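You operate a simulated robot arm through the tools that you are given. There is no shell and no other tool.

The job below is to be done with a simulated two-armed robot. You get a single attempt, and the scene is never put back.

JOB
Finish winding the blue bobbin at HIGH tension, then press END.
Fine: tension slider to HIGH and roller arm on, winder slider till FULL and left home, arm away again after END. Leave the knob; move no bobbin. Where these are worked on the way, their far stop is far enough and under half their travel is too little: roller arm.

The check looks at the end state, three seconds after you hand in, the way a careful person would. Anything else that was tipped, shoved, dropped, spilled or broken makes it a failure.

ROBOT AND FRAMES
Two 7-joint arms with fingered hands on one trunk that stands fixed in place. Base frame: the origin is at the foot of the trunk, x ahead of it, y to its left, z up. Units: m, rad, N and s.
The left shoulder is at [0.06, 0.177, 0.85], the right one opposite. Each reaches about 1 m from its shoulder. Payload 4 kg a hand.
The tool frame of a hand sits at the grasp point between the pads (the TCP): z along the fingers, y along the line on which they close. The tips reach 0.037 m beyond it. The gripper opens to 0.124 m; its body begins 0.043 m behind the TCP. The gripper is a hand of 3 fingers: y runs from the thumb to the fingers, the wrist lies at [-0.015, -0.108, -0.202] in the tool frame, and closing takes about 1.5 s.
Orientation is that of the tool frame in the base frame, as a unit quaternion [x, y, z, w]. With the fingers straight down and the wrist toward the robot, the tool's x, y and z point along [0, 1, 0], [1, 0, 0] and [0, 0, -1] of the base frame.

CONTROLS
- The arms move only by the tool send_rows. It takes "left_steps", "right_steps" or both (then of equal length, played together; a hand with none holds still); each is a list of rows, each a list of 6 numbers: the shift along the tool's x, y, z in m, then the turn, a rotation vector about the tool's x, y, z in rad. In form: [[dx, dy, dz, rx, ry, rz], ...]. A call has 1 to 20 rows; each row shifts and turns the commanded pose from where the row before left it, along the tool's axes as they then stand. "left_fingers" and "right_fingers" are, for a hand that has rows, the closure in counts, from 0 (fully open) to 255 (shut), set as the call begins (left out, the last holds). Rows are played at 5 a second. More than 0.05 m and 0.15 rad between two rows, or a gripper value outside its range, and nothing of the call is played. Where a pose cannot be reached the arm comes as near as it can. A force on the tool above 40 N (or 10 N above the force at the start of the call, whichever is more), or a blocked arm, ends the call early, and 0.2 s more pass. Each finger travels about 0.072 m/s and halts on what it meets, pressing with about 21 N; the grip force reading is that of the motor and also rises with nothing between the fingers. The clock runs only during rows and for 0.2 s after the last one: add rows that do not move to give the fingers time. It gives the time, the measured TCP pose, the force on the tool (base axes), the opening and the grip force at its end, in the units of the frame above (readings bear some noise), with the torque about the TCP (base axes, N m) and any sound that the robot's microphone picked up, and new pictures: "views" is both (left out), scene, wrist or none (wrist: the cameras of the hands that moved).
- Cameras (640 x 400 px; columns grow to the right, rows downward): "scene" is now at [0.0513, 0.0146, 1.5025]; the picture's right is [0.17, -0.98, 0.00], its down [-0.71, -0.12, -0.69] and it looks along [0.68, 0.12, -0.72] (base axes); focal length 342 px, centre (320, 200). "left" rides on the left gripper at [-0.064, -0.076, -0.136] in its tool frame; the picture's right is [-0.84, -0.26, 0.48], its down [0.48, -0.76, 0.43] and it looks along [0.26, 0.60, 0.76] (tool axes); focal length 256 px, centre (320, 200). "right" rides on the right gripper at [0.064, -0.076, -0.137] in its tool frame; the picture's right is [-0.84, 0.26, -0.48], its down [-0.48, -0.76, 0.43] and it looks along [-0.25, 0.60, 0.76] (tool axes); focal length 256 px, centre (320, 200). There is no depth. A picture from a camera that has moved, and an enlarged one, comes with that camera's place and axes in the base frame and with its lens. The place of the scene camera against the robot may be out by one fixed shift of up to 0.012 m in any direction.
- raise_lower(by): slides the trunk up (or, below 0, down) by that many m; the arms and the scene camera ride with it, the base frame stays. It gives what a move gives, with no picture.
- finger_targets(index, middle, thumb_bend, thumb_turn, hand): sets how far each is bent, from 0 (flat) to 1 (curled in); at 0.3 the hand is open as for a grip, at 0.7 the pads meet at the TCP. One left out holds its place. A second passes; each finger stops where it meets its share of the squeeze, and holds until it gets a number again. A gripper value or a shape takes the hand back. It gives what a move gives, with no picture; readings hold the bend of each and the force on the fingers (four entries, about 0 where the hand has none), thumb and palm. thumb_turn goes from beside the hand (0) to across from the fingers (1), as for a grip.
- grasp_type(shape, hand): the hand has 3 fingers and takes this shape, open, in about a second: jaw (thumb against the fingers, like two jaws); tri (thumb and two fingers); tip (a fingertip pinch); poke (one finger out to press); point (the index stretched); flat (the hand flat); cup (the hand cupped); fist (a fist). The gripper value then closes the fingers along that shape, each until it touches; the sizes above hold for jaw. It gives what a move gives, with no picture.
- aim_head(pan, tilt): turns the head with the scene camera to pan (to the left, within 1.501 rad either way) and tilt (down, from -0.506 to 1.204), counted from straight ahead of the robot. It gives what a move gives, and a new picture of the scene camera.
- close_up(camera, box): a new picture of the part [left, top, right, bottom] of that camera's present view, enlarged. It takes no simulated time.
- close_job(): hands the job in; it is judged then, once.

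Places have to be worked out from the pictures, the camera data and where the tool is seen. Open the grippers and draw the arms clear of the work before you hand the job in, unless the task says otherwise.

The tools are called after "Request:" by a JSON object that holds its "fn" and its "kwargs". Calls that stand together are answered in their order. send_rows: Moves the arms, as the interface text tells. Its arguments: {"type":"object","properties":{"left_steps":{"type":"array"},"left_fingers":{"type":"number"},"right_steps":{"type":"array"},"right_fingers":{"type":"number"},"views":{"type":"string","enum":["both","scene","wrist","none"]}},"required":[]} The other tools are called the same way: raise_lower (by) moves the trunk up or down; grasp_type (shape, hand) gives the hand a shape; finger_targets (index, middle, thumb_bend, thumb_turn, hand) moves the fingers one by one; aim_head (pan, tilt) turns the head that bears the scene camera; close_up (camera, box) takes an enlarged picture of a part of a camera's view; close_job () hands the job in.

At the start:

```text
clock: 0.0
left_eef_pos: [0.5414, 0.3682, 1.0864]
left_tool_rot: [0.707, 0.707, 0.0, 0.0]
left_wrist_force: [0.2, 1.5, 1.5]
left_wrist_torque: [0.0, -0.03, -0.01]
left_gripper_width: 0.1234
left_finger_force: 0.1
left_shape: jaw
left_bend: [0.3, 0.3, 0.3, 0.98]
left_finger forces: [0.0, 0.1, 0.0, 0.0, 0.1, 0.1]
right_eef_pos: [0.6571, -0.2087, 1.1018]
right_tool_rot: [0.707, 0.707, 0.0, 0.0]
right_wrist_force: [1.3, -0.5, -0.2]
right_wrist_torque: [0.02, 0.0, 0.04]
right_gripper_width: 0.1236
right_finger_force: 0.0
right_shape: jaw
right_bend: [0.3, 0.3, 0.3, 0.98]
right_finger forces: [0.1, 0.1, 0.1, 0.1, 0.0, 0.0]
trunk travel left (down, up): [-0.375, 0.215]
head pan, tilt (commanded): [0.173, 0.81]
```

scene: 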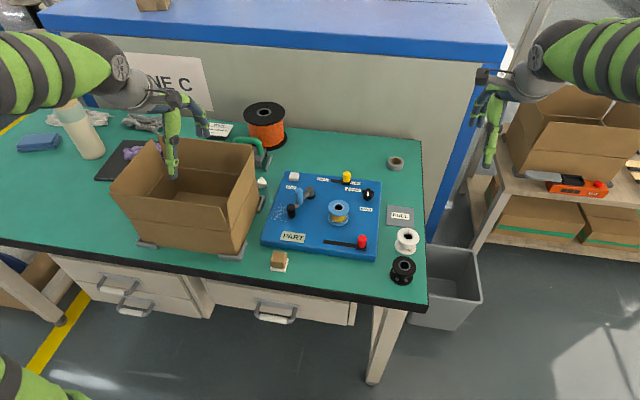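
right: 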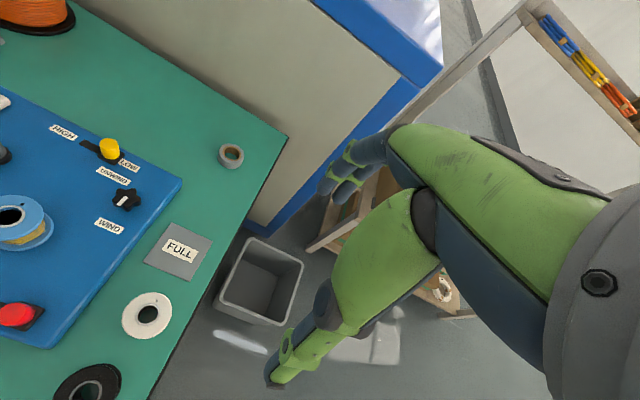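
left: 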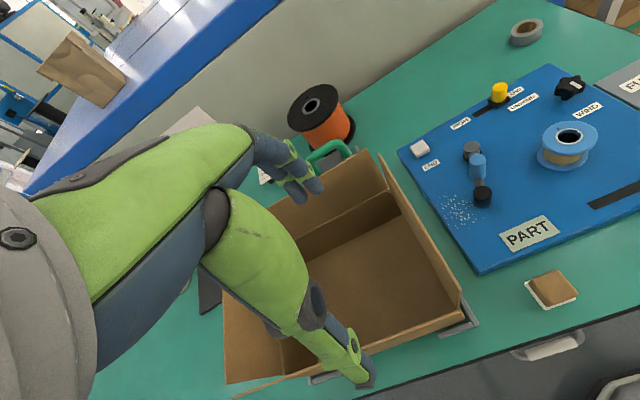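

I'll begin by enlarging the view of the blue board to understand the layout of the device.

Request:
{"fn": "close_up", "kwargs": {"camera": "scene", "box": [250, 155, 430, 290]}}

Request:
{"fn": "close_up", "kwargs": {"camera": "left", "box": [390, 60, 640, 290]}}

Request:
{"fn": "close_up", "kwargs": {"camera": "right", "box": [0, 80, 260, 400]}}

```text
2.96 times, centred on (340, 222) of scene
camera zoom: at [0.0513, 0.0146, 1.5025], right [0.17, -0.98, 0.0], down [-0.71, -0.12, -0.69], along [0.68, 0.12, -0.72], focal length 1014 px, centre (261, 133)
```

zoom: 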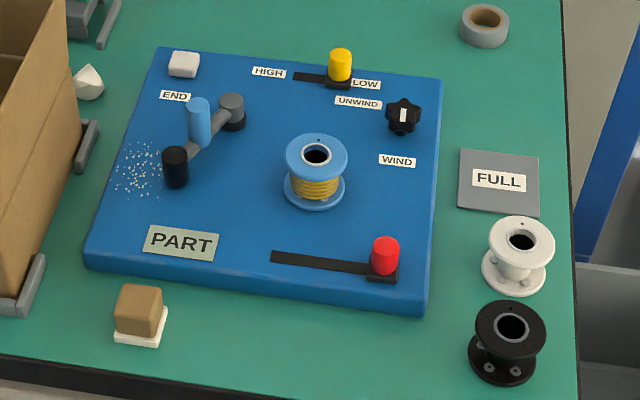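

```text
1.74 times, centred on (515, 175) of left
camera zoom: at [0.4655, 0.3045, 1.2236], right [-0.26, -0.84, -0.48], down [-0.76, 0.48, -0.43], along [0.6, 0.26, -0.76], focal length 445 px, centre (-19, 244)
```

zoom: 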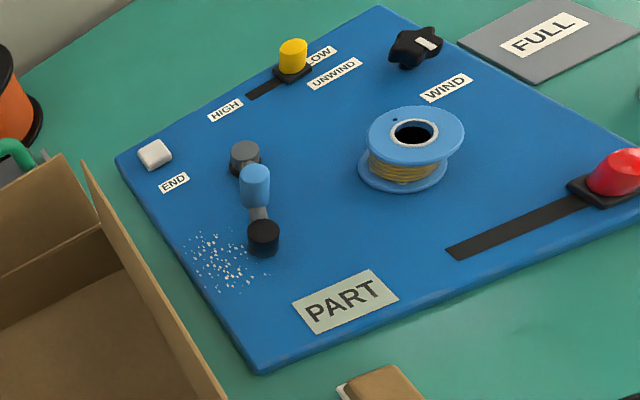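

```text
1.25 times, centred on (130, 240) of right
camera zoom: at [0.5806, -0.1458, 1.2374], right [0.26, -0.84, 0.48], down [-0.76, -0.48, -0.43], along [0.6, -0.25, -0.76], focal length 320 px, centre (558, 150)
```

zoom: 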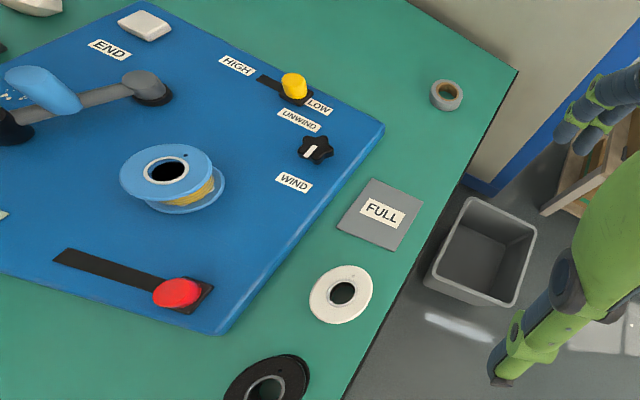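

The board is aligned with the base axes: the red winder slider is near (0.57, 0.00), the yellow tension slider near (0.80, 0.07), the roller-arm handle near (0.685, 0.18), and END near (0.785, 0.22), with the board top at about z 0.80. Before moving I'll turn the head to see how the right elbow sits relative to the table and shelf.

Request:
{"fn": "aim_head", "kwargs": {"pan": -0.6, "tilt": 0.7}}

```text
clock: 1.1
left_eef_pos: [0.5405, 0.3689, 1.0878]
left_tool_rot: [0.707, 0.707, 0.0, -0.001]
left_wrist_force: [-0.6, 0.2, -0.4]
left_wrist_torque: [0.01, 0.02, -0.02]
left_gripper_width: 0.1233
left_finger_force: 0.0
left_shape: jaw
left_bend: [0.3, 0.3, 0.3, 0.98]
left_finger forces: [0.0, 0.1, 0.0, 0.0, 0.0, 0.1]
right_eef_pos: [0.6575, -0.2089, 1.1013]
right_tool_rot: [0.708, 0.707, 0.0, 0.0]
right_wrist_force: [0.0, 0.0, 1.0]
right_wrist_torque: [0.0, 0.01, 0.01]
right_gripper_width: 0.1239
right_finger_force: 0.1
right_shape: jaw
right_bend: [0.3, 0.3, 0.3, 0.98]
right_finger forces: [0.0, 0.0, 0.1, 0.1, 0.0, 0.0]
trunk travel left (down, up): [-0.375, 0.215]
head pan, tilt (commanded): [-0.6, 0.7]
camera scene: at [0.0425, -0.0472, 1.5115], right [-0.56, -0.83, 0.0], down [-0.53, 0.36, -0.76], along [0.63, -0.43, -0.64], focal length 342 px, centre (320, 200)
```

scene: 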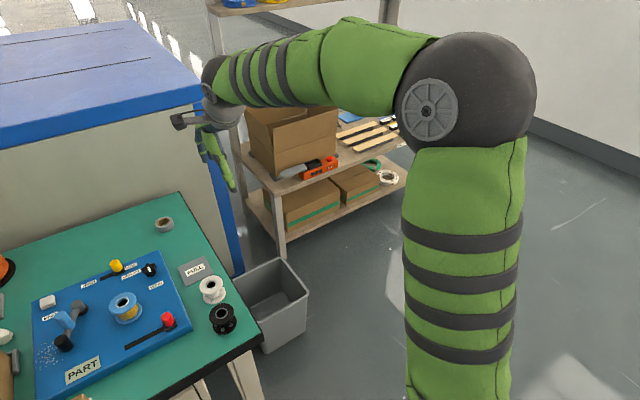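

The right elbow sits high and out to the right, clear of the table, so I'll use the right hand for all the work and park the left hand a little further left and up. I'm aiming the head back at the board and moving the right hand to about 0.16 m above the yellow tension slider.

Request:
{"fn": "aim_head", "kwargs": {"pan": 0.12, "tilt": 0.85}}

Request:
{"fn": "send_rows", "kwargs": {"right_steps": [[0.0394, 0.0199, 0.0143, 0, 0, 0], [0.0394, 0.0199, 0.0143, 0, 0, 0], [0.0394, 0.0199, 0.0143, 0, 0, 0], [0.0394, 0.0199, 0.0143, 0, 0, 0], [0.0394, 0.0199, 0.0143, 0, 0, 0], [0.0394, 0.0199, 0.0143, 0, 0, 0], [0.0394, 0.0199, 0.0143, 0, 0, 0]], "left_steps": [[0.02, 0, -0.02, 0, 0, 0], [0.02, 0, -0.02, 0, 0, 0], [0.02, 0, -0.02, 0, 0, 0], [0.02, 0, -0.02, 0, 0, 0], [0, 0, 0, 0, 0, 0], [0, 0, 0, 0, 0, 0], [0, 0, 0, 0, 0, 0]], "right_fingers": 110, "views": "both"}}

```text
clock: 2.2
left_eef_pos: [0.5407, 0.3687, 1.0874]
left_tool_rot: [0.707, 0.707, 0.001, 0.0]
left_wrist_force: [-0.3, -0.6, 0.5]
left_wrist_torque: [-0.03, -0.02, 0.02]
left_gripper_width: 0.1235
left_finger_force: 0.0
left_shape: jaw
left_bend: [0.3, 0.3, 0.3, 0.98]
left_finger forces: [0.1, 0.1, 0.0, 0.1, 0.1, 0.0]
right_eef_pos: [0.6569, -0.2084, 1.1007]
right_tool_rot: [0.708, 0.706, 0.0, -0.002]
right_wrist_force: [-0.2, -0.8, 0.2]
right_wrist_torque: [-0.01, -0.02, 0.0]
right_gripper_width: 0.1236
right_finger_force: 0.1
right_shape: jaw
right_bend: [0.3, 0.3, 0.3, 0.98]
right_finger forces: [0.0, 0.1, 0.0, 0.0, 0.0, 0.0]
trunk travel left (down, up): [-0.375, 0.215]
head pan, tilt (commanded): [0.12, 0.85]
camera scene: at [0.05, 0.0101, 1.4993], right [0.12, -0.99, 0.0], down [-0.75, -0.09, -0.66], along [0.66, 0.08, -0.75], focal length 342 px, centre (320, 200)
```

scene: 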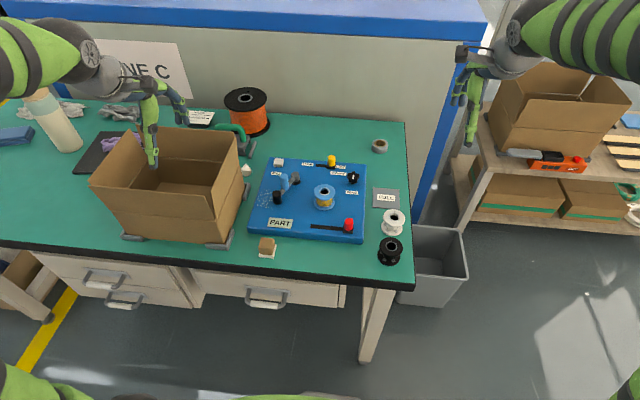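

```text
clock: 3.8
left_eef_pos: [0.541, 0.4496, 1.1667]
left_tool_rot: [0.707, 0.707, -0.001, 0.0]
left_wrist_force: [-0.4, -0.3, 0.5]
left_wrist_torque: [0.04, 0.04, 0.0]
left_gripper_width: 0.1234
left_finger_force: 0.2
left_shape: jaw
left_bend: [0.3, 0.3, 0.3, 0.98]
left_finger forces: [0.0, 0.0, 0.0, 0.1, 0.0, 0.0]
right_eef_pos: [0.7975, 0.0676, 1.0003]
right_tool_rot: [0.707, 0.707, 0.0, 0.0]
right_wrist_force: [0.4, 0.5, 0.5]
right_wrist_torque: [-0.03, 0.01, 0.02]
right_gripper_width: 0.0709
right_finger_force: 0.1
right_shape: jaw
right_bend: [0.39, 0.43, 0.54, 0.99]
right_finger forces: [0.0, 0.1, 0.0, 0.1, 0.0, 0.0]
trunk travel left (down, up): [-0.375, 0.215]
head pan, tilt (commanded): [0.12, 0.85]
camera scene: at [0.0506, 0.0107, 1.4993], right [0.12, -0.99, 0.0], down [-0.75, -0.09, -0.66], along [0.65, 0.08, -0.75], focal length 342 px, centre (320, 200)
camera right: at [0.7208, 0.131, 1.1362], right [0.26, -0.84, 0.48], down [-0.76, -0.48, -0.43], along [0.6, -0.26, -0.76], focal length 256 px, centre (320, 200)
camera left: at [0.4654, 0.3854, 1.3035], right [-0.26, -0.84, -0.48], down [-0.76, 0.48, -0.43], along [0.6, 0.25, -0.76], focal length 256 px, centre (320, 200)
```

scene: 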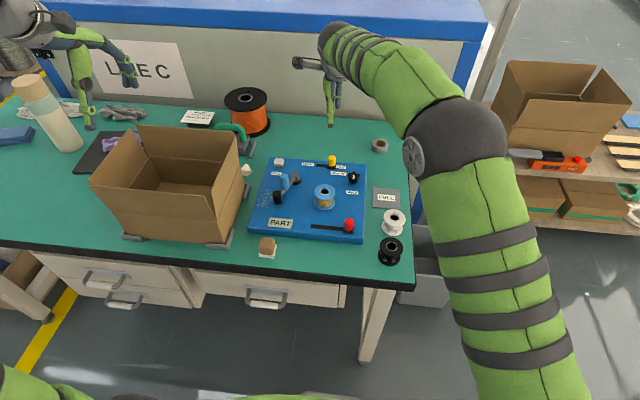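
right: 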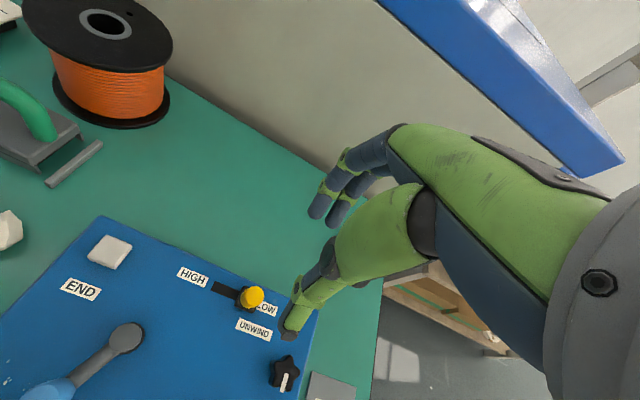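
left: 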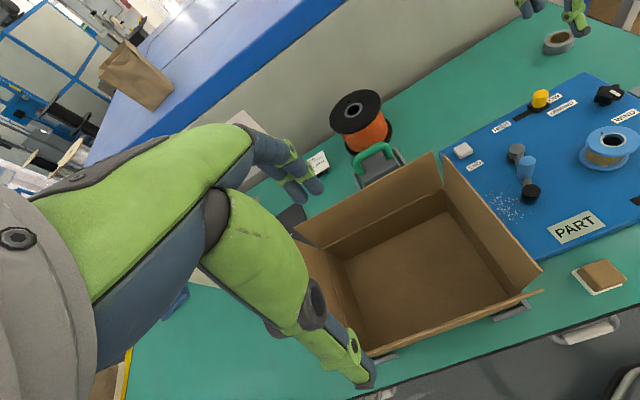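

The right hand is now above the tension slider, which the wrist view puts at about (0.791, 0.069). I'll zoom in on both views to refine the position and height.

Request:
{"fn": "close_up", "kwargs": {"camera": "right", "box": [160, 220, 340, 400]}}

Request:
{"fn": "close_up", "kwargs": {"camera": "scene", "box": [240, 60, 420, 250]}}

```text
2.22 times, centred on (250, 310) of right
camera zoom: at [0.7208, 0.131, 1.1362], right [0.26, -0.84, 0.48], down [-0.76, -0.48, -0.43], along [0.6, -0.26, -0.76], focal length 569 px, centre (476, -44)
```

zoom: 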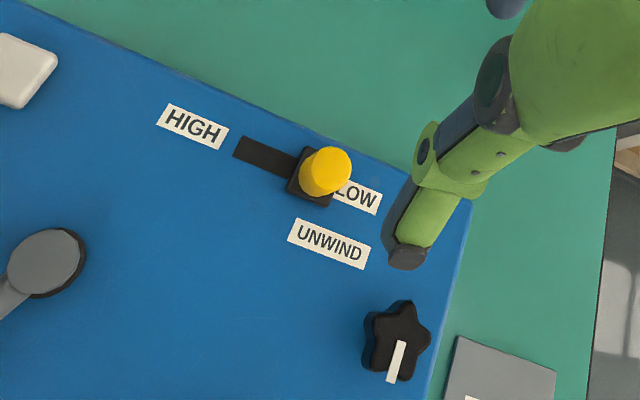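

```text
2.11 times, centred on (330, 155) of scene
camera zoom: at [0.0506, 0.0107, 1.4993], right [0.12, -0.99, 0.0], down [-0.75, -0.09, -0.66], along [0.65, 0.08, -0.75], focal length 721 px, centre (299, 295)
```

zoom: 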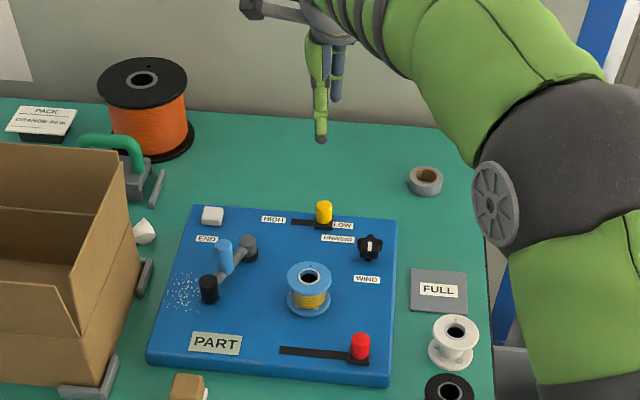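

The tension knob is upright on a square base, with its slot running toward HIGH (+y). I'll descend to about z 0.90, just above the knob with the fingers partly open, and check alignment.

Request:
{"fn": "send_rows", "kwargs": {"right_steps": [[0.0005, -0.003, 0.035, 0, 0, 0], [0.0005, -0.003, 0.035, 0, 0, 0], [0.0, 0, 0.03, 0, 0, 0], [0, 0, 0, 0, 0, 0]], "views": "both"}}

Request:
{"fn": "close_up", "kwargs": {"camera": "scene", "box": [260, 90, 400, 230]}}

```text
clock: 4.8
left_eef_pos: [0.54, 0.4498, 1.1676]
left_tool_rot: [0.707, 0.707, 0.0, 0.0]
left_wrist_force: [-0.1, -0.2, 0.2]
left_wrist_torque: [0.01, -0.01, -0.01]
left_gripper_width: 0.1235
left_finger_force: 0.1
left_shape: jaw
left_bend: [0.3, 0.3, 0.3, 0.98]
left_finger forces: [0.0, 0.2, 0.0, 0.0, 0.0, 0.0]
right_eef_pos: [0.7914, 0.0688, 0.8998]
right_tool_rot: [0.707, 0.707, 0.0, 0.0]
right_wrist_force: [-0.3, 0.3, -0.4]
right_wrist_torque: [0.0, 0.01, -0.05]
right_gripper_width: 0.0709
right_finger_force: 0.2
right_shape: jaw
right_bend: [0.39, 0.43, 0.54, 0.99]
right_finger forces: [0.0, 0.1, 0.0, 0.1, 0.0, 0.0]
trunk travel left (down, up): [-0.375, 0.215]
head pan, tilt (commanded): [0.12, 0.85]
camera scene: at [0.0501, 0.0103, 1.4993], right [0.12, -0.99, 0.0], down [-0.75, -0.09, -0.66], along [0.66, 0.08, -0.75], focal length 342 px, centre (320, 200)
camera right: at [0.7143, 0.1332, 1.0361], right [0.26, -0.84, 0.48], down [-0.76, -0.48, -0.43], along [0.6, -0.25, -0.76], focal length 256 px, centre (320, 200)
```

scene: 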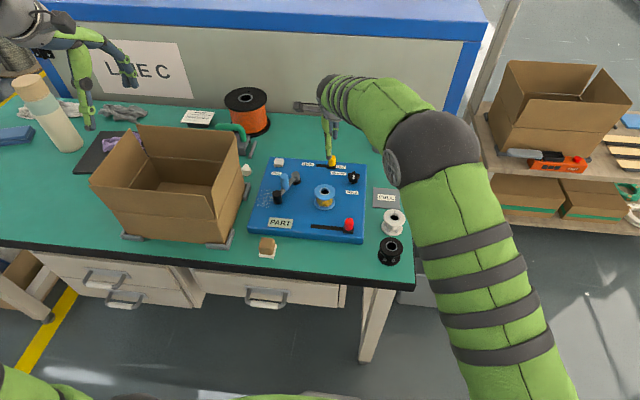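
right: 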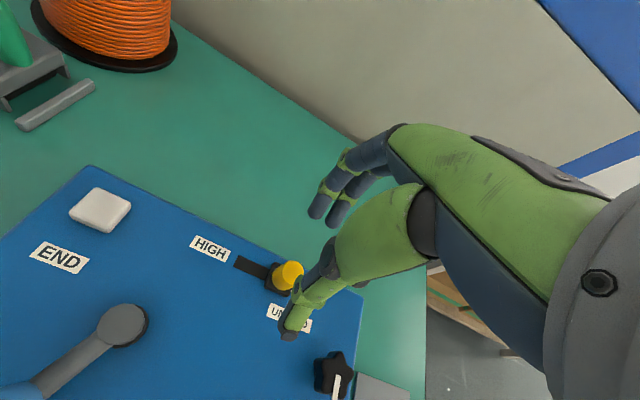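

```text
2.86 times, centred on (330, 160) of scene
camera zoom: at [0.0501, 0.0103, 1.4993], right [0.12, -0.99, 0.0], down [-0.75, -0.09, -0.66], along [0.66, 0.08, -0.75], focal length 978 px, centre (291, 314)
```

zoom: 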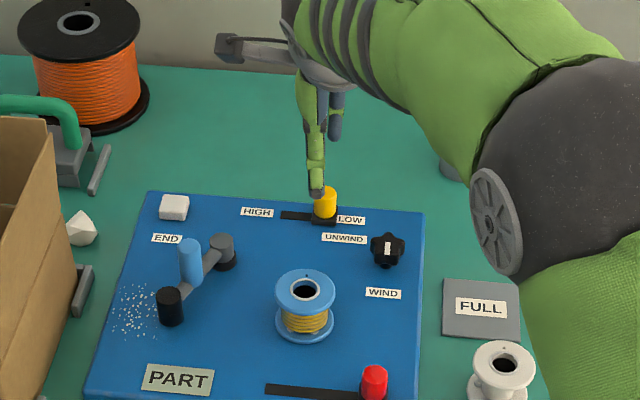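

Both views agree that the knob is centred between thumb and fingers, with its top at about z 0.83. I'll lower 0.05 m so the fingertips straddle it just above the board.

Request:
{"fn": "send_rows", "kwargs": {"right_steps": [[0, 0.001, 0.02, 0, 0, 0], [0, 0.001, 0.02, 0, 0, 0], [0, 0, 0.01, 0, 0, 0], [0, 0, 0, 0, 0, 0]], "views": "both"}}

Request:
{"fn": "close_up", "kwargs": {"camera": "right", "box": [200, 160, 420, 380]}}

Request:
{"fn": "close_up", "kwargs": {"camera": "scene", "box": [260, 90, 400, 230]}}

```text
clock: 5.8
left_eef_pos: [0.5401, 0.45, 1.1689]
left_tool_rot: [0.707, 0.707, 0.0, 0.0]
left_wrist_force: [-1.0, -0.2, -0.3]
left_wrist_torque: [0.0, 0.0, -0.01]
left_gripper_width: 0.1238
left_finger_force: 0.0
left_shape: jaw
left_bend: [0.3, 0.3, 0.3, 0.98]
left_finger forces: [0.0, 0.1, 0.0, 0.1, 0.0, 0.1]
right_eef_pos: [0.7918, 0.0697, 0.8507]
right_tool_rot: [0.707, 0.707, 0.0, 0.0]
right_wrist_force: [-0.5, -0.6, 0.5]
right_wrist_torque: [-0.02, -0.03, 0.0]
right_gripper_width: 0.0711
right_finger_force: 0.2
right_shape: jaw
right_bend: [0.39, 0.43, 0.54, 0.99]
right_finger forces: [0.0, 0.0, 0.1, 0.0, 0.1, 0.1]
trunk travel left (down, up): [-0.375, 0.215]
head pan, tilt (commanded): [0.12, 0.85]
camera scene: at [0.05, 0.0102, 1.4993], right [0.12, -0.99, 0.0], down [-0.75, -0.09, -0.66], along [0.66, 0.08, -0.75], focal length 342 px, centre (320, 200)
camera right: at [0.7154, 0.1323, 0.987], right [0.26, -0.84, 0.48], down [-0.76, -0.48, -0.43], along [0.6, -0.25, -0.76], focal length 256 px, centre (320, 200)
```

scene: 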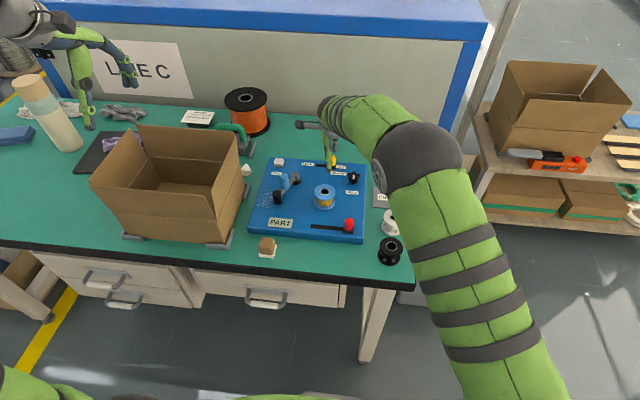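
right: 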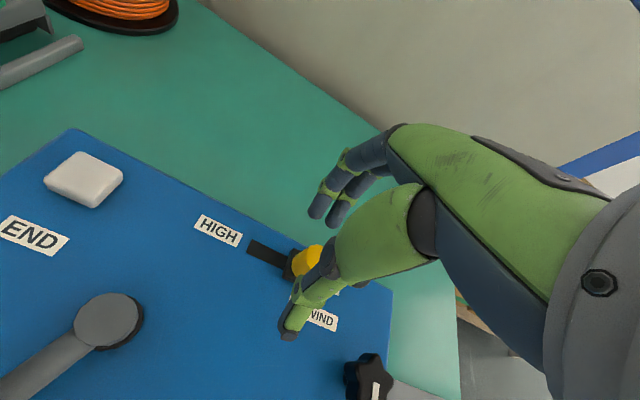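

```text
1.82 times, centred on (310, 270) of right
camera zoom: at [0.7154, 0.1323, 0.987], right [0.26, -0.84, 0.48], down [-0.76, -0.48, -0.43], along [0.6, -0.25, -0.76], focal length 465 px, centre (338, 73)
```

zoom: 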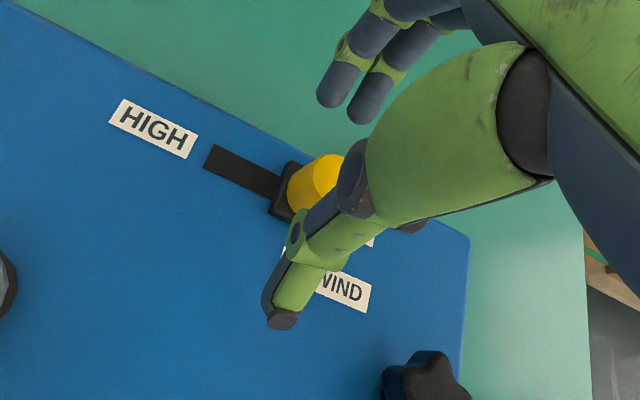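

```text
2.86 times, centred on (330, 160) of scene
camera zoom: at [0.05, 0.0102, 1.4993], right [0.12, -0.99, 0.0], down [-0.75, -0.09, -0.66], along [0.66, 0.08, -0.75], focal length 978 px, centre (291, 314)
```

zoom: 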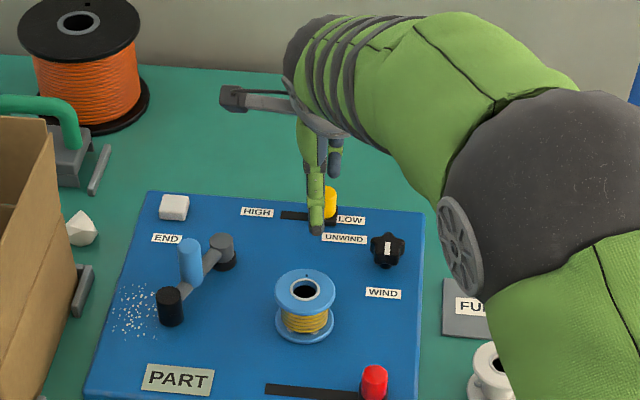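

The thumb tip is at about z 0.82 beside the knob and nothing is touching yet. I'll now close the fingers on the yellow knob, holding still while they close.

Request:
{"fn": "send_rows", "kwargs": {"right_steps": [[0, 0, 0, 0, 0, 0], [0, 0, 0, 0, 0, 0], [0, 0, 0, 0, 0, 0], [0, 0, 0, 0, 0, 0], [0, 0, 0, 0, 0, 0], [0, 0, 0, 0, 0, 0]], "right_fingers": 200, "views": "both"}}

Request:
{"fn": "close_up", "kwargs": {"camera": "right", "box": [200, 160, 420, 380]}}

Request:
{"fn": "close_up", "kwargs": {"camera": "scene", "box": [260, 90, 400, 230]}}

```text
clock: 7.2
left_eef_pos: [0.5393, 0.4491, 1.1678]
left_tool_rot: [0.708, 0.706, 0.0, 0.0]
left_wrist_force: [1.2, 0.0, -0.1]
left_wrist_torque: [0.04, -0.02, 0.01]
left_gripper_width: 0.1239
left_finger_force: 0.1
left_shape: jaw
left_bend: [0.3, 0.3, 0.3, 0.98]
left_finger forces: [0.1, 0.0, 0.0, 0.0, 0.0, 0.1]
right_eef_pos: [0.7916, 0.0696, 0.8516]
right_tool_rot: [0.707, 0.707, 0.001, 0.0]
right_wrist_force: [0.3, 0.5, 0.5]
right_wrist_torque: [0.03, -0.01, 0.02]
right_gripper_width: 0.0272
right_finger_force: 0.1
right_shape: jaw
right_bend: [0.56, 0.59, 0.64, 1.0]
right_finger forces: [0.1, 0.2, 0.0, 0.0, 0.1, 0.1]
trunk travel left (down, up): [-0.375, 0.215]
head pan, tilt (commanded): [0.12, 0.85]
camera scene: at [0.05, 0.0102, 1.4993], right [0.12, -0.99, 0.0], down [-0.75, -0.09, -0.66], along [0.66, 0.08, -0.75], focal length 342 px, centre (320, 200)
camera right: at [0.7154, 0.1323, 0.9872], right [0.26, -0.84, 0.48], down [-0.76, -0.48, -0.43], along [0.6, -0.25, -0.76], focal length 256 px, centre (320, 200)
```

scene: 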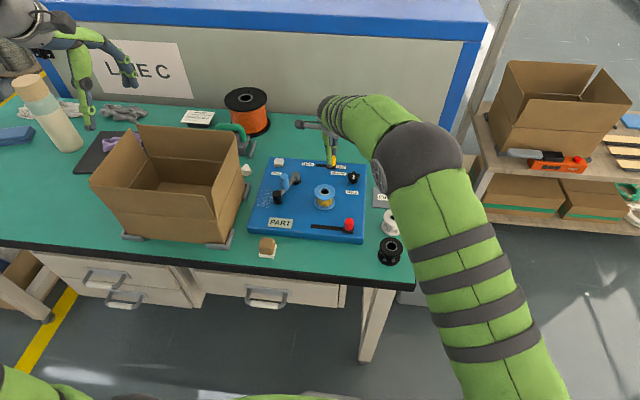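
right: 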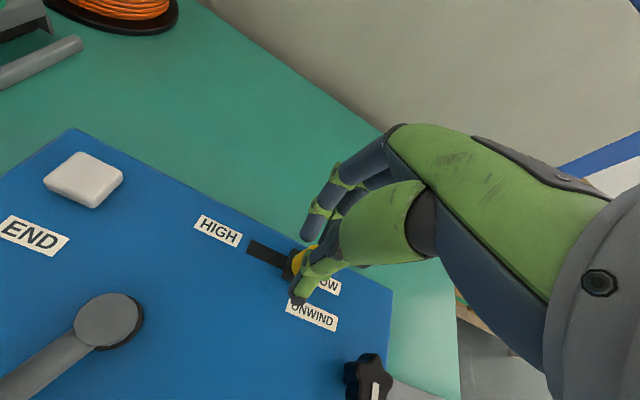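

```text
1.82 times, centred on (310, 270) of right
camera zoom: at [0.7154, 0.1323, 0.9872], right [0.26, -0.84, 0.48], down [-0.76, -0.48, -0.43], along [0.6, -0.25, -0.76], focal length 465 px, centre (338, 73)
```

zoom: 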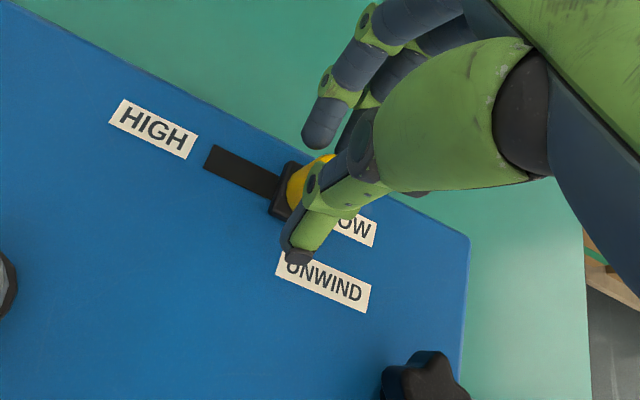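

```text
2.86 times, centred on (330, 160) of scene
camera zoom: at [0.05, 0.0102, 1.4993], right [0.12, -0.99, 0.0], down [-0.75, -0.09, -0.66], along [0.66, 0.08, -0.75], focal length 978 px, centre (291, 314)
```

zoom: 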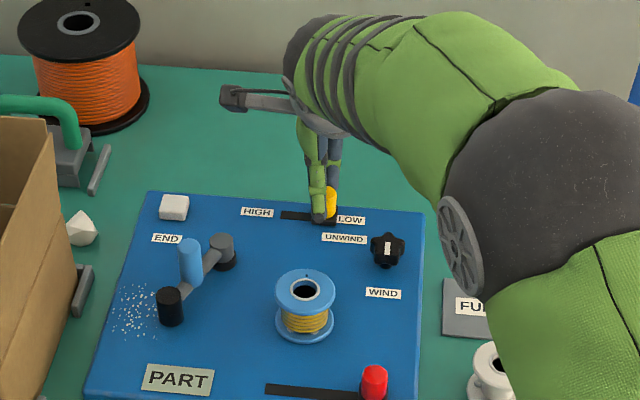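

The gap is 0.027 m with no contact force yet, so I'll close further until the fingers meet the knob.

Request:
{"fn": "send_rows", "kwargs": {"right_steps": [[0, 0, 0, 0, 0, 0], [0, 0, 0, 0, 0, 0], [0, 0, 0, 0, 0, 0], [0, 0, 0, 0, 0, 0]], "right_fingers": 255, "views": "wrist"}}

Request:
{"fn": "close_up", "kwargs": {"camera": "scene", "box": [260, 90, 400, 230]}}

```text
clock: 8.2
left_eef_pos: [0.5398, 0.4492, 1.1678]
left_tool_rot: [0.707, 0.707, 0.0, 0.0]
left_wrist_force: [0.0, -0.4, 0.0]
left_wrist_torque: [0.02, 0.02, -0.01]
left_gripper_width: 0.1235
left_finger_force: 0.1
left_shape: jaw
left_bend: [0.3, 0.3, 0.3, 0.98]
left_finger forces: [0.0, 0.0, 0.0, 0.0, 0.0, 0.0]
right_eef_pos: [0.7924, 0.07, 0.8521]
right_tool_rot: [0.706, 0.708, 0.0, 0.0]
right_wrist_force: [-1.7, 3.2, -0.7]
right_wrist_torque: [0.11, 0.0, 0.02]
right_gripper_width: 0.017
right_finger_force: 20.9
right_shape: jaw
right_bend: [0.64, 0.6, 0.66, 1.0]
right_finger forces: [9.7, 8.3, 0.1, 0.0, 19.0, 0.0]
trunk travel left (down, up): [-0.375, 0.215]
head pan, tilt (commanded): [0.12, 0.85]
camera right: at [0.715, 0.133, 0.9874], right [0.26, -0.84, 0.48], down [-0.76, -0.48, -0.44], along [0.6, -0.25, -0.76], focal length 256 px, centre (320, 200)
```

right: 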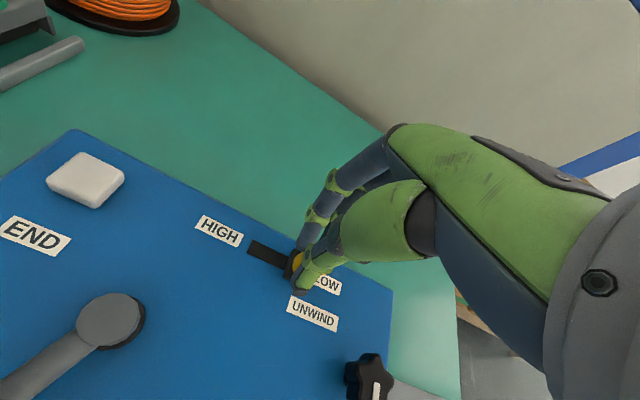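

```text
2.86 times, centred on (330, 160) of scene
camera zoom: at [0.0498, 0.0105, 1.4993], right [0.12, -0.99, 0.0], down [-0.75, -0.09, -0.66], along [0.66, 0.08, -0.75], focal length 978 px, centre (291, 314)
```

zoom: 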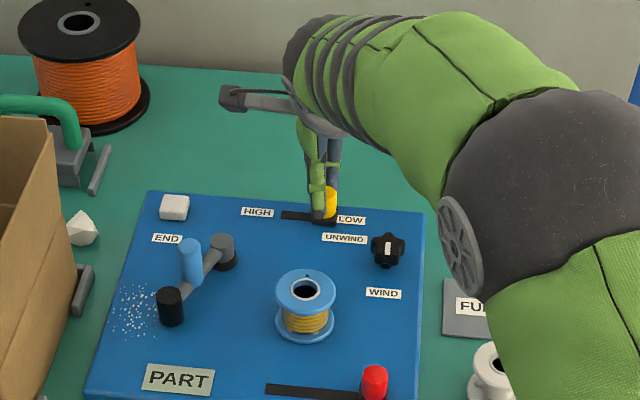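

The knob is gripped (19–21 N). I'll drag it toward HIGH (+y) in small steps.

Request:
{"fn": "send_rows", "kwargs": {"right_steps": [[0.006, 0, 0, 0, 0, 0], [0.006, 0, 0, 0, 0, 0], [0.006, 0, 0, 0, 0, 0], [0.006, 0, 0, 0, 0, 0], [0.005, 0, 0, 0, 0, 0], [0.004, 0, 0, 0, 0, 0]], "views": "wrist"}}

Request:
{"fn": "close_up", "kwargs": {"camera": "scene", "box": [260, 90, 400, 230]}}

```text
clock: 9.6
left_eef_pos: [0.5398, 0.4488, 1.1674]
left_tool_rot: [0.707, 0.707, -0.001, 0.0]
left_wrist_force: [0.5, 0.8, 0.6]
left_wrist_torque: [0.02, 0.0, 0.02]
left_gripper_width: 0.124
left_finger_force: 0.1
left_shape: jaw
left_bend: [0.3, 0.3, 0.3, 0.98]
left_finger forces: [0.0, 0.0, 0.1, 0.0, 0.1, 0.1]
right_eef_pos: [0.7922, 0.1006, 0.8512]
right_tool_rot: [0.707, 0.707, 0.0, 0.0]
right_wrist_force: [-2.4, -1.1, -3.9]
right_wrist_torque: [-0.06, 0.02, 0.01]
right_gripper_width: 0.0168
right_finger_force: 21.3
right_shape: jaw
right_bend: [0.65, 0.61, 0.66, 1.0]
right_finger forces: [8.9, 8.8, 0.1, 0.0, 16.0, 0.1]
trunk travel left (down, up): [-0.375, 0.215]
head pan, tilt (commanded): [0.12, 0.85]
camera right: at [0.7154, 0.1642, 0.9878], right [0.26, -0.84, 0.48], down [-0.76, -0.48, -0.43], along [0.6, -0.25, -0.76], focal length 256 px, centre (320, 200)
```

right: 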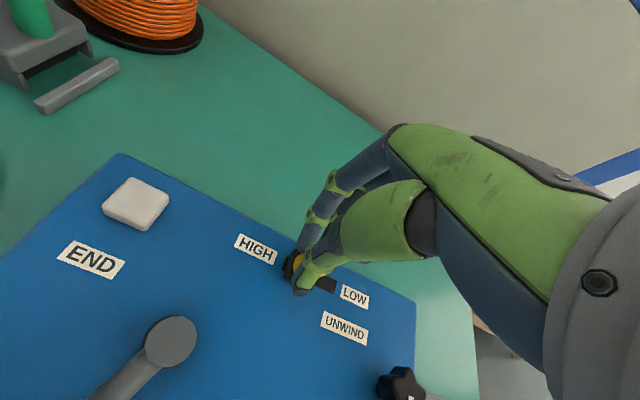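

```text
2.86 times, centred on (330, 160) of scene
camera zoom: at [0.0503, 0.0102, 1.4992], right [0.12, -0.99, 0.0], down [-0.75, -0.09, -0.66], along [0.66, 0.08, -0.75], focal length 978 px, centre (291, 314)
```

zoom: 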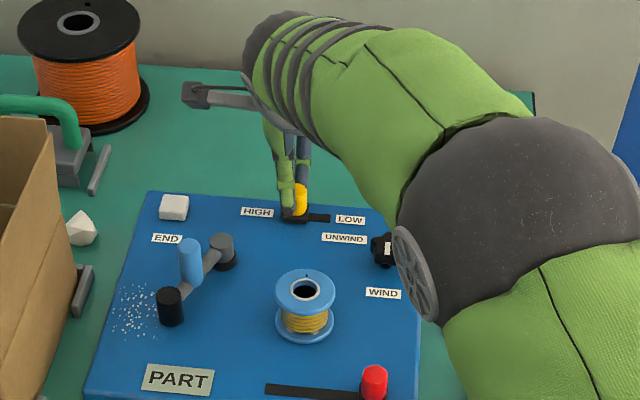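

The slider is nearly at HIGH. I'll push a few millimetres more to reach the end stop.

Request:
{"fn": "send_rows", "kwargs": {"right_steps": [[0.003, 0, 0, 0, 0, 0], [0.003, 0, 0, 0, 0, 0], [0.003, 0, 0, 0, 0, 0], [0.003, 0, 0, 0, 0, 0]], "views": "wrist"}}

Request:
{"fn": "close_up", "kwargs": {"camera": "scene", "box": [290, 130, 370, 200]}}

Request:
{"fn": "close_up", "kwargs": {"camera": "right", "box": [200, 200, 400, 350]}}

```text
clock: 10.6
left_eef_pos: [0.5399, 0.4476, 1.1658]
left_tool_rot: [0.706, 0.708, 0.0, 0.0]
left_wrist_force: [-0.1, -0.1, -0.5]
left_wrist_torque: [0.03, -0.01, 0.03]
left_gripper_width: 0.1237
left_finger_force: 0.0
left_shape: jaw
left_bend: [0.3, 0.3, 0.3, 0.98]
left_finger forces: [0.1, 0.0, 0.0, 0.0, 0.0, 0.0]
right_eef_pos: [0.793, 0.1114, 0.8513]
right_tool_rot: [0.707, 0.707, 0.0, 0.0]
right_wrist_force: [-3.8, -6.6, -3.5]
right_wrist_torque: [-0.17, 0.09, -0.11]
right_gripper_width: 0.0165
right_finger_force: 21.0
right_shape: jaw
right_bend: [0.66, 0.61, 0.66, 1.0]
right_finger forces: [7.2, 8.9, 0.0, 0.1, 15.9, 0.0]
trunk travel left (down, up): [-0.375, 0.215]
head pan, tilt (commanded): [0.12, 0.85]
camera right: at [0.7159, 0.1753, 0.9877], right [0.26, -0.84, 0.48], down [-0.76, -0.48, -0.43], along [0.6, -0.26, -0.76], focal length 256 px, centre (320, 200)
```

right: 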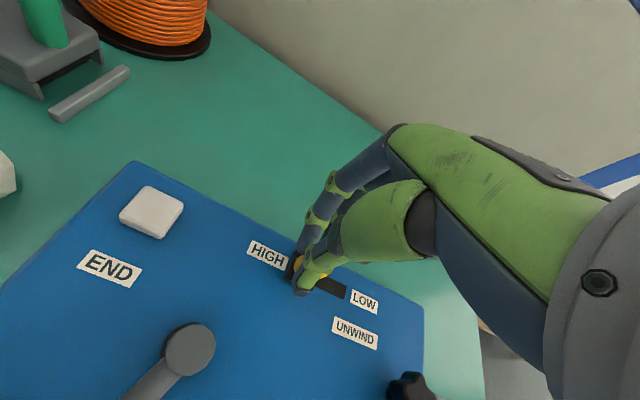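

```text
5.71 times, centred on (330, 165) of scene
camera zoom: at [0.0498, 0.0097, 1.4993], right [0.12, -0.99, 0.0], down [-0.75, -0.09, -0.66], along [0.66, 0.08, -0.75], focal length 1956 px, centre (263, 400)
```

zoom: 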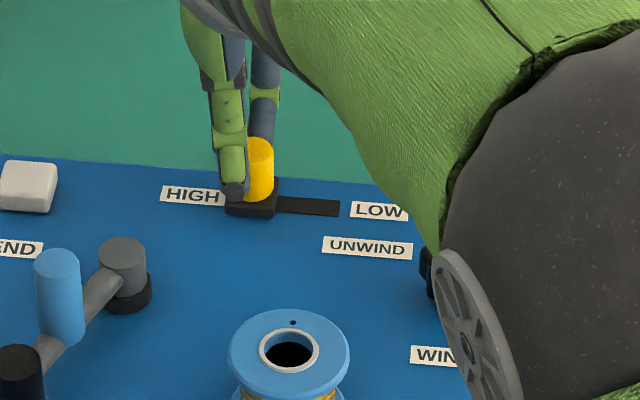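

```text
2.67 times, centred on (300, 275) of right
camera zoom: at [0.7159, 0.1753, 0.9877], right [0.26, -0.84, 0.48], down [-0.76, -0.48, -0.43], along [0.6, -0.26, -0.76], focal length 683 px, centre (373, 0)
```

zoom: 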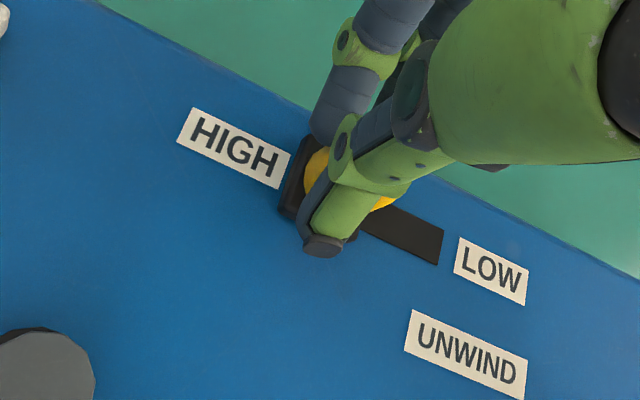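

The slider block now covers the HIGH end of the slot and the hand met resistance, so tension is at HIGH. I'll open the fingers and lift straight up.

Request:
{"fn": "send_rows", "kwargs": {"right_steps": [[0, 0, 0, 0, 0, 0], [0, 0, 0, 0, 0, 0], [0, 0, 0, 0, 0, 0], [0, 0, 0, 0, 0, 0], [0, 0, 0, 0, 0, 0], [0, 0, -0.01, 0, 0, 0], [0, 0, -0.03, 0, 0, 0], [0, 0, -0.04, 0, 0, 0], [0, 0, -0.03, 0, 0, 0], [0, 0, 0, 0, 0, 0]], "right_fingers": 110, "views": "both"}}

Request:
{"fn": "close_up", "kwargs": {"camera": "scene", "box": [240, 130, 380, 250]}}

Request:
{"fn": "close_up", "kwargs": {"camera": "right", "box": [40, 180, 340, 400]}}

```text
clock: 12.8
left_eef_pos: [0.5404, 0.449, 1.1684]
left_tool_rot: [0.707, 0.707, 0.0, 0.0]
left_wrist_force: [-0.2, -0.2, -0.2]
left_wrist_torque: [0.01, 0.01, 0.05]
left_gripper_width: 0.1238
left_finger_force: 0.1
left_shape: jaw
left_bend: [0.3, 0.3, 0.3, 0.98]
left_finger forces: [0.0, 0.0, 0.1, 0.0, 0.1, 0.0]
right_eef_pos: [0.7919, 0.1125, 0.9607]
right_tool_rot: [0.707, 0.707, 0.0, 0.0]
right_wrist_force: [0.3, -0.6, -0.5]
right_wrist_torque: [0.0, 0.02, -0.01]
right_gripper_width: 0.0704
right_finger_force: 0.1
right_shape: jaw
right_bend: [0.39, 0.43, 0.54, 0.99]
right_finger forces: [0.0, 0.1, 0.1, 0.0, 0.0, 0.1]
trunk travel left (down, up): [-0.375, 0.215]
head pan, tilt (commanded): [0.12, 0.85]
camera scene: at [0.05, 0.0102, 1.4993], right [0.12, -0.99, 0.0], down [-0.75, -0.09, -0.66], along [0.66, 0.08, -0.75], focal length 342 px, centre (320, 200)
camera right: at [0.7151, 0.1761, 1.0963], right [0.26, -0.84, 0.48], down [-0.76, -0.48, -0.43], along [0.6, -0.25, -0.76], focal length 256 px, centre (320, 200)
```

scene: 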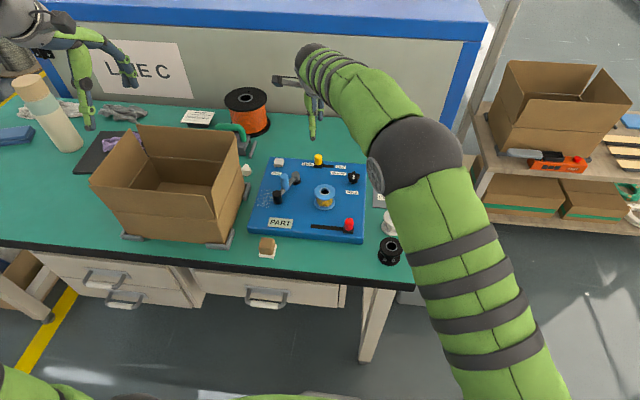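
right: 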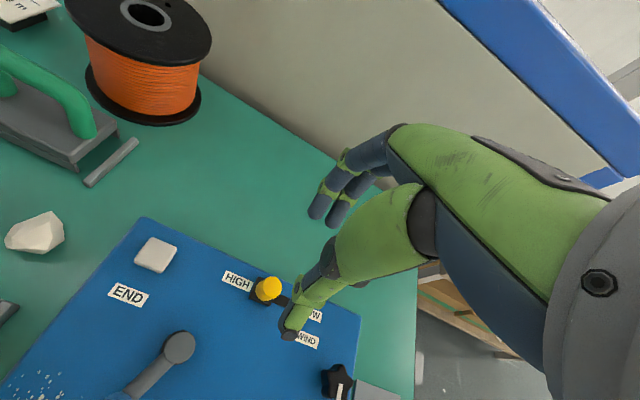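

```text
3.33 times, centred on (310, 190) of scene
camera zoom: at [0.05, 0.0102, 1.4993], right [0.12, -0.99, 0.0], down [-0.75, -0.09, -0.66], along [0.66, 0.08, -0.75], focal length 1141 px, centre (353, 233)
```

zoom: 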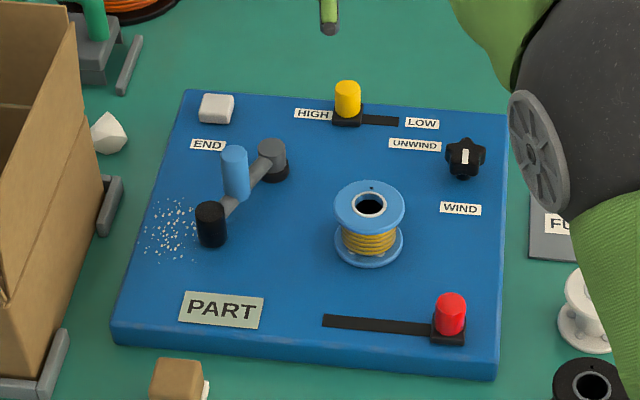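

```text
1.82 times, centred on (190, 290) of right
camera zoom: at [0.7151, 0.1761, 1.0963], right [0.26, -0.84, 0.48], down [-0.76, -0.48, -0.43], along [0.6, -0.25, -0.76], focal length 465 px, centre (556, 36)
```

zoom: 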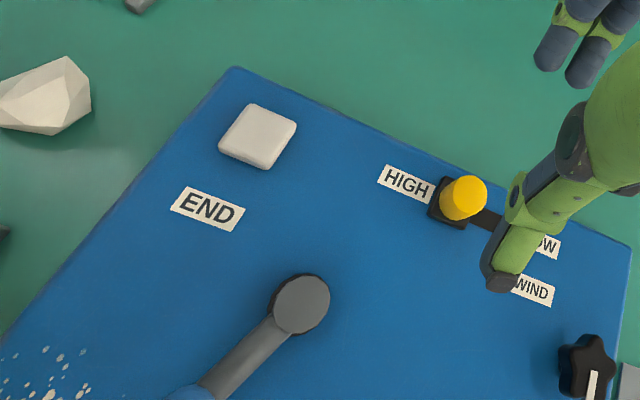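

Tension is clearly at HIGH. Next is the roller arm: I judge the blue handle to be near (0.676, 0.180) with its top at about z 0.865. I'll move above it and check with the wrist camera.

Request:
{"fn": "send_rows", "kwargs": {"right_steps": [[0.017, -0.029, 0, 0, 0, 0], [0.017, -0.029, 0, 0, 0, 0], [0.017, -0.029, 0, 0, 0, 0], [0.0165, -0.029, 0, 0, 0, 0], [0, 0, 0, 0, 0, 0]], "views": "both"}}

Request:
{"fn": "close_up", "kwargs": {"camera": "scene", "box": [240, 110, 380, 250]}}

Request:
{"fn": "close_up", "kwargs": {"camera": "right", "box": [160, 180, 400, 400]}}

```text
clock: 14.0
left_eef_pos: [0.5408, 0.4473, 1.1675]
left_tool_rot: [0.707, 0.707, 0.0, 0.0]
left_wrist_force: [-0.4, 0.6, 0.3]
left_wrist_torque: [0.01, -0.01, 0.04]
left_gripper_width: 0.1235
left_finger_force: 0.1
left_shape: jaw
left_bend: [0.3, 0.3, 0.3, 0.98]
left_finger forces: [0.0, 0.0, 0.1, 0.0, 0.0, 0.0]
right_eef_pos: [0.6763, 0.18, 0.9599]
right_tool_rot: [0.707, 0.707, -0.001, 0.0]
right_wrist_force: [0.0, -0.1, 0.4]
right_wrist_torque: [0.01, 0.01, -0.02]
right_gripper_width: 0.0703
right_finger_force: 0.1
right_shape: jaw
right_bend: [0.39, 0.43, 0.54, 0.99]
right_finger forces: [0.0, 0.1, 0.1, 0.0, 0.1, 0.0]
trunk travel left (down, up): [-0.375, 0.215]
head pan, tilt (commanded): [0.12, 0.85]
camera scene: at [0.0501, 0.0102, 1.4993], right [0.12, -0.99, 0.0], down [-0.75, -0.09, -0.66], along [0.66, 0.08, -0.75], focal length 342 px, centre (320, 200)
camera right: at [0.5989, 0.243, 1.0973], right [0.26, -0.84, 0.48], down [-0.76, -0.48, -0.43], along [0.6, -0.25, -0.76], focal length 256 px, centre (320, 200)
```

scene: 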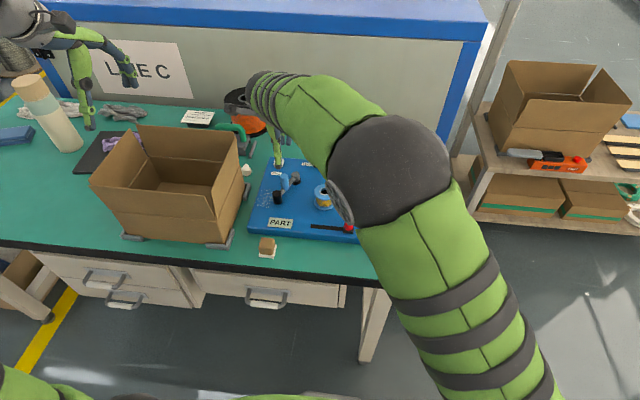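
right: 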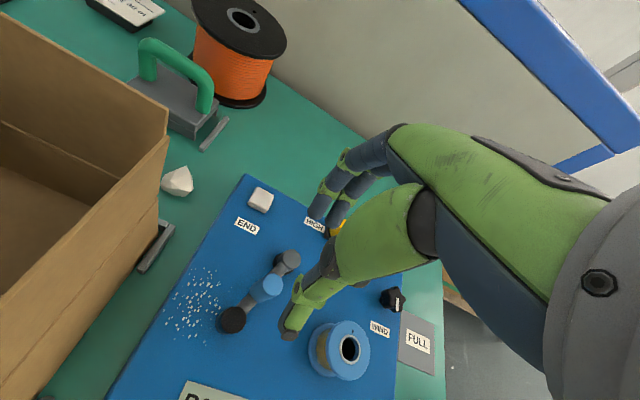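

```text
2.86 times, centred on (310, 180) of scene
camera zoom: at [0.0501, 0.0102, 1.4993], right [0.12, -0.99, 0.0], down [-0.75, -0.09, -0.66], along [0.66, 0.08, -0.75], focal length 978 px, centre (349, 257)
```

zoom: 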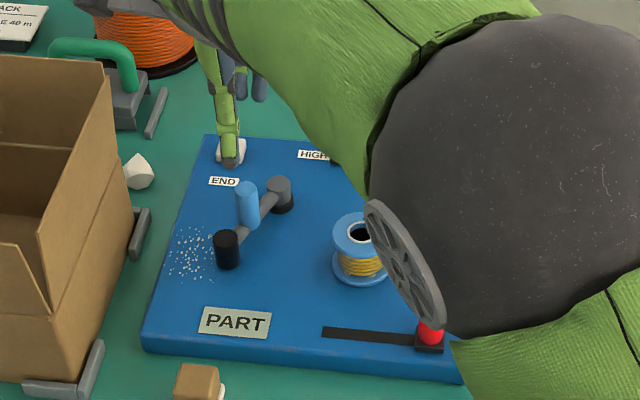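

```text
1.82 times, centred on (280, 290) of right
camera zoom: at [0.5989, 0.243, 1.0973], right [0.26, -0.84, 0.48], down [-0.76, -0.48, -0.43], along [0.6, -0.25, -0.76], focal length 465 px, centre (393, 36)
```

zoom: 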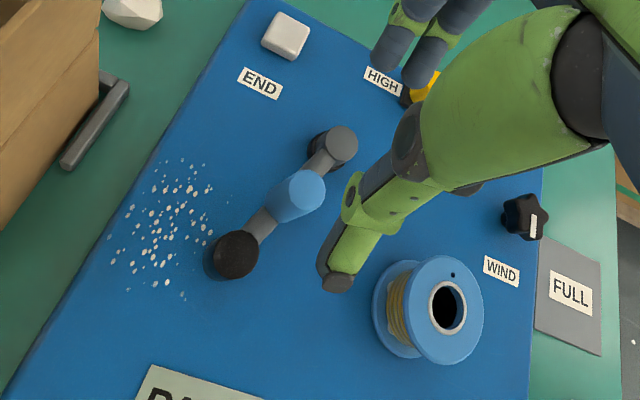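

Combining the wrist views, the handle top is at about (0.671, 0.1835, 0.857), the pivot near (0.720, 0.161), and the roller near (0.642, 0.198) with its top around 0.825. I'll descend to TCP z about 0.870 so the tips straddle only the handle, above the roller.

Request:
{"fn": "send_rows", "kwargs": {"right_steps": [[0.0018, -0.0028, 0.025, 0, 0, 0], [0.0017, -0.0027, 0.025, 0, 0, 0], [0, 0, 0.025, 0, 0, 0], [0, 0, 0.015, 0, 0, 0], [0, 0, 0, 0, 0, 0]], "views": "wrist"}}

Request:
{"fn": "close_up", "kwargs": {"camera": "scene", "box": [240, 130, 340, 230]}}

Request:
{"fn": "close_up", "kwargs": {"camera": "right", "box": [200, 160, 400, 360]}}

```text
clock: 15.2
left_eef_pos: [0.5405, 0.449, 1.1666]
left_tool_rot: [0.707, 0.707, 0.0, 0.0]
left_wrist_force: [0.8, 0.8, -0.1]
left_wrist_torque: [0.02, 0.01, 0.03]
left_gripper_width: 0.1237
left_finger_force: 0.0
left_shape: jaw
left_bend: [0.3, 0.3, 0.3, 0.98]
left_finger forces: [0.0, 0.1, 0.1, 0.0, 0.0, 0.0]
right_eef_pos: [0.6692, 0.1841, 0.8715]
right_tool_rot: [0.707, 0.707, 0.0, 0.0]
right_wrist_force: [-0.3, -0.4, -1.1]
right_wrist_torque: [-0.01, 0.02, -0.01]
right_gripper_width: 0.0701
right_finger_force: 0.0
right_shape: jaw
right_bend: [0.39, 0.43, 0.54, 0.99]
right_finger forces: [0.0, 0.0, 0.0, 0.0, 0.0, 0.0]
trunk travel left (down, up): [-0.375, 0.215]
head pan, tilt (commanded): [0.12, 0.85]
camera right: at [0.5926, 0.248, 1.008], right [0.26, -0.84, 0.48], down [-0.76, -0.48, -0.43], along [0.6, -0.25, -0.76], focal length 256 px, centre (320, 200)
```

right: 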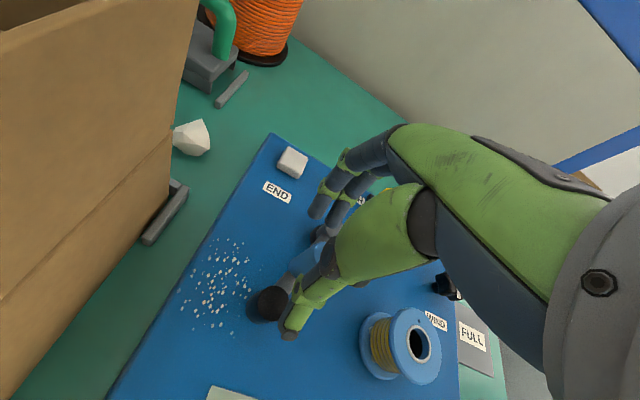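

```text
4.00 times, centred on (290, 180) of scene
camera zoom: at [0.05, 0.0102, 1.4993], right [0.12, -0.99, 0.0], down [-0.75, -0.09, -0.66], along [0.66, 0.08, -0.75], focal length 1369 px, centre (440, 280)
```

zoom: 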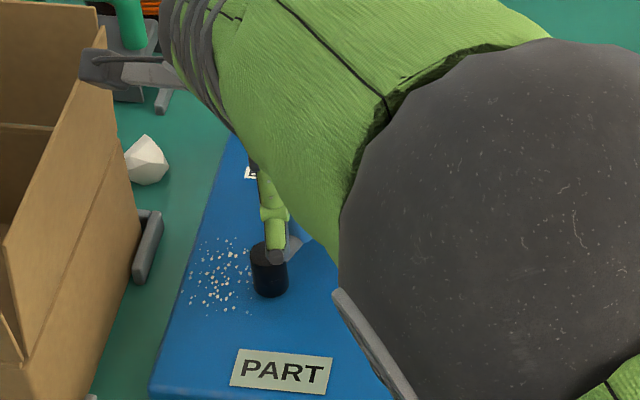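

```text
2.00 times, centred on (300, 260) of right
camera zoom: at [0.5926, 0.248, 1.008], right [0.26, -0.84, 0.48], down [-0.76, -0.48, -0.43], along [0.6, -0.25, -0.76], focal length 512 px, centre (360, 80)
```

zoom: 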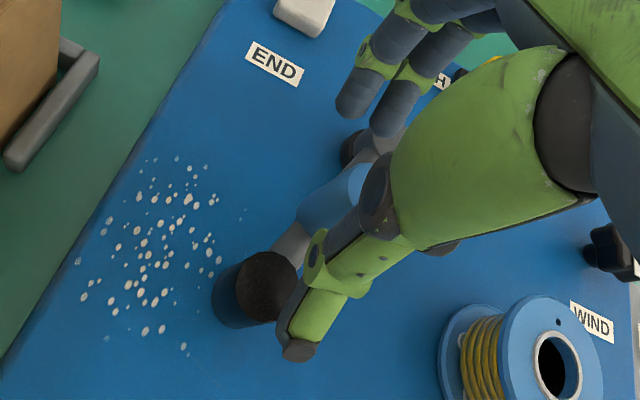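

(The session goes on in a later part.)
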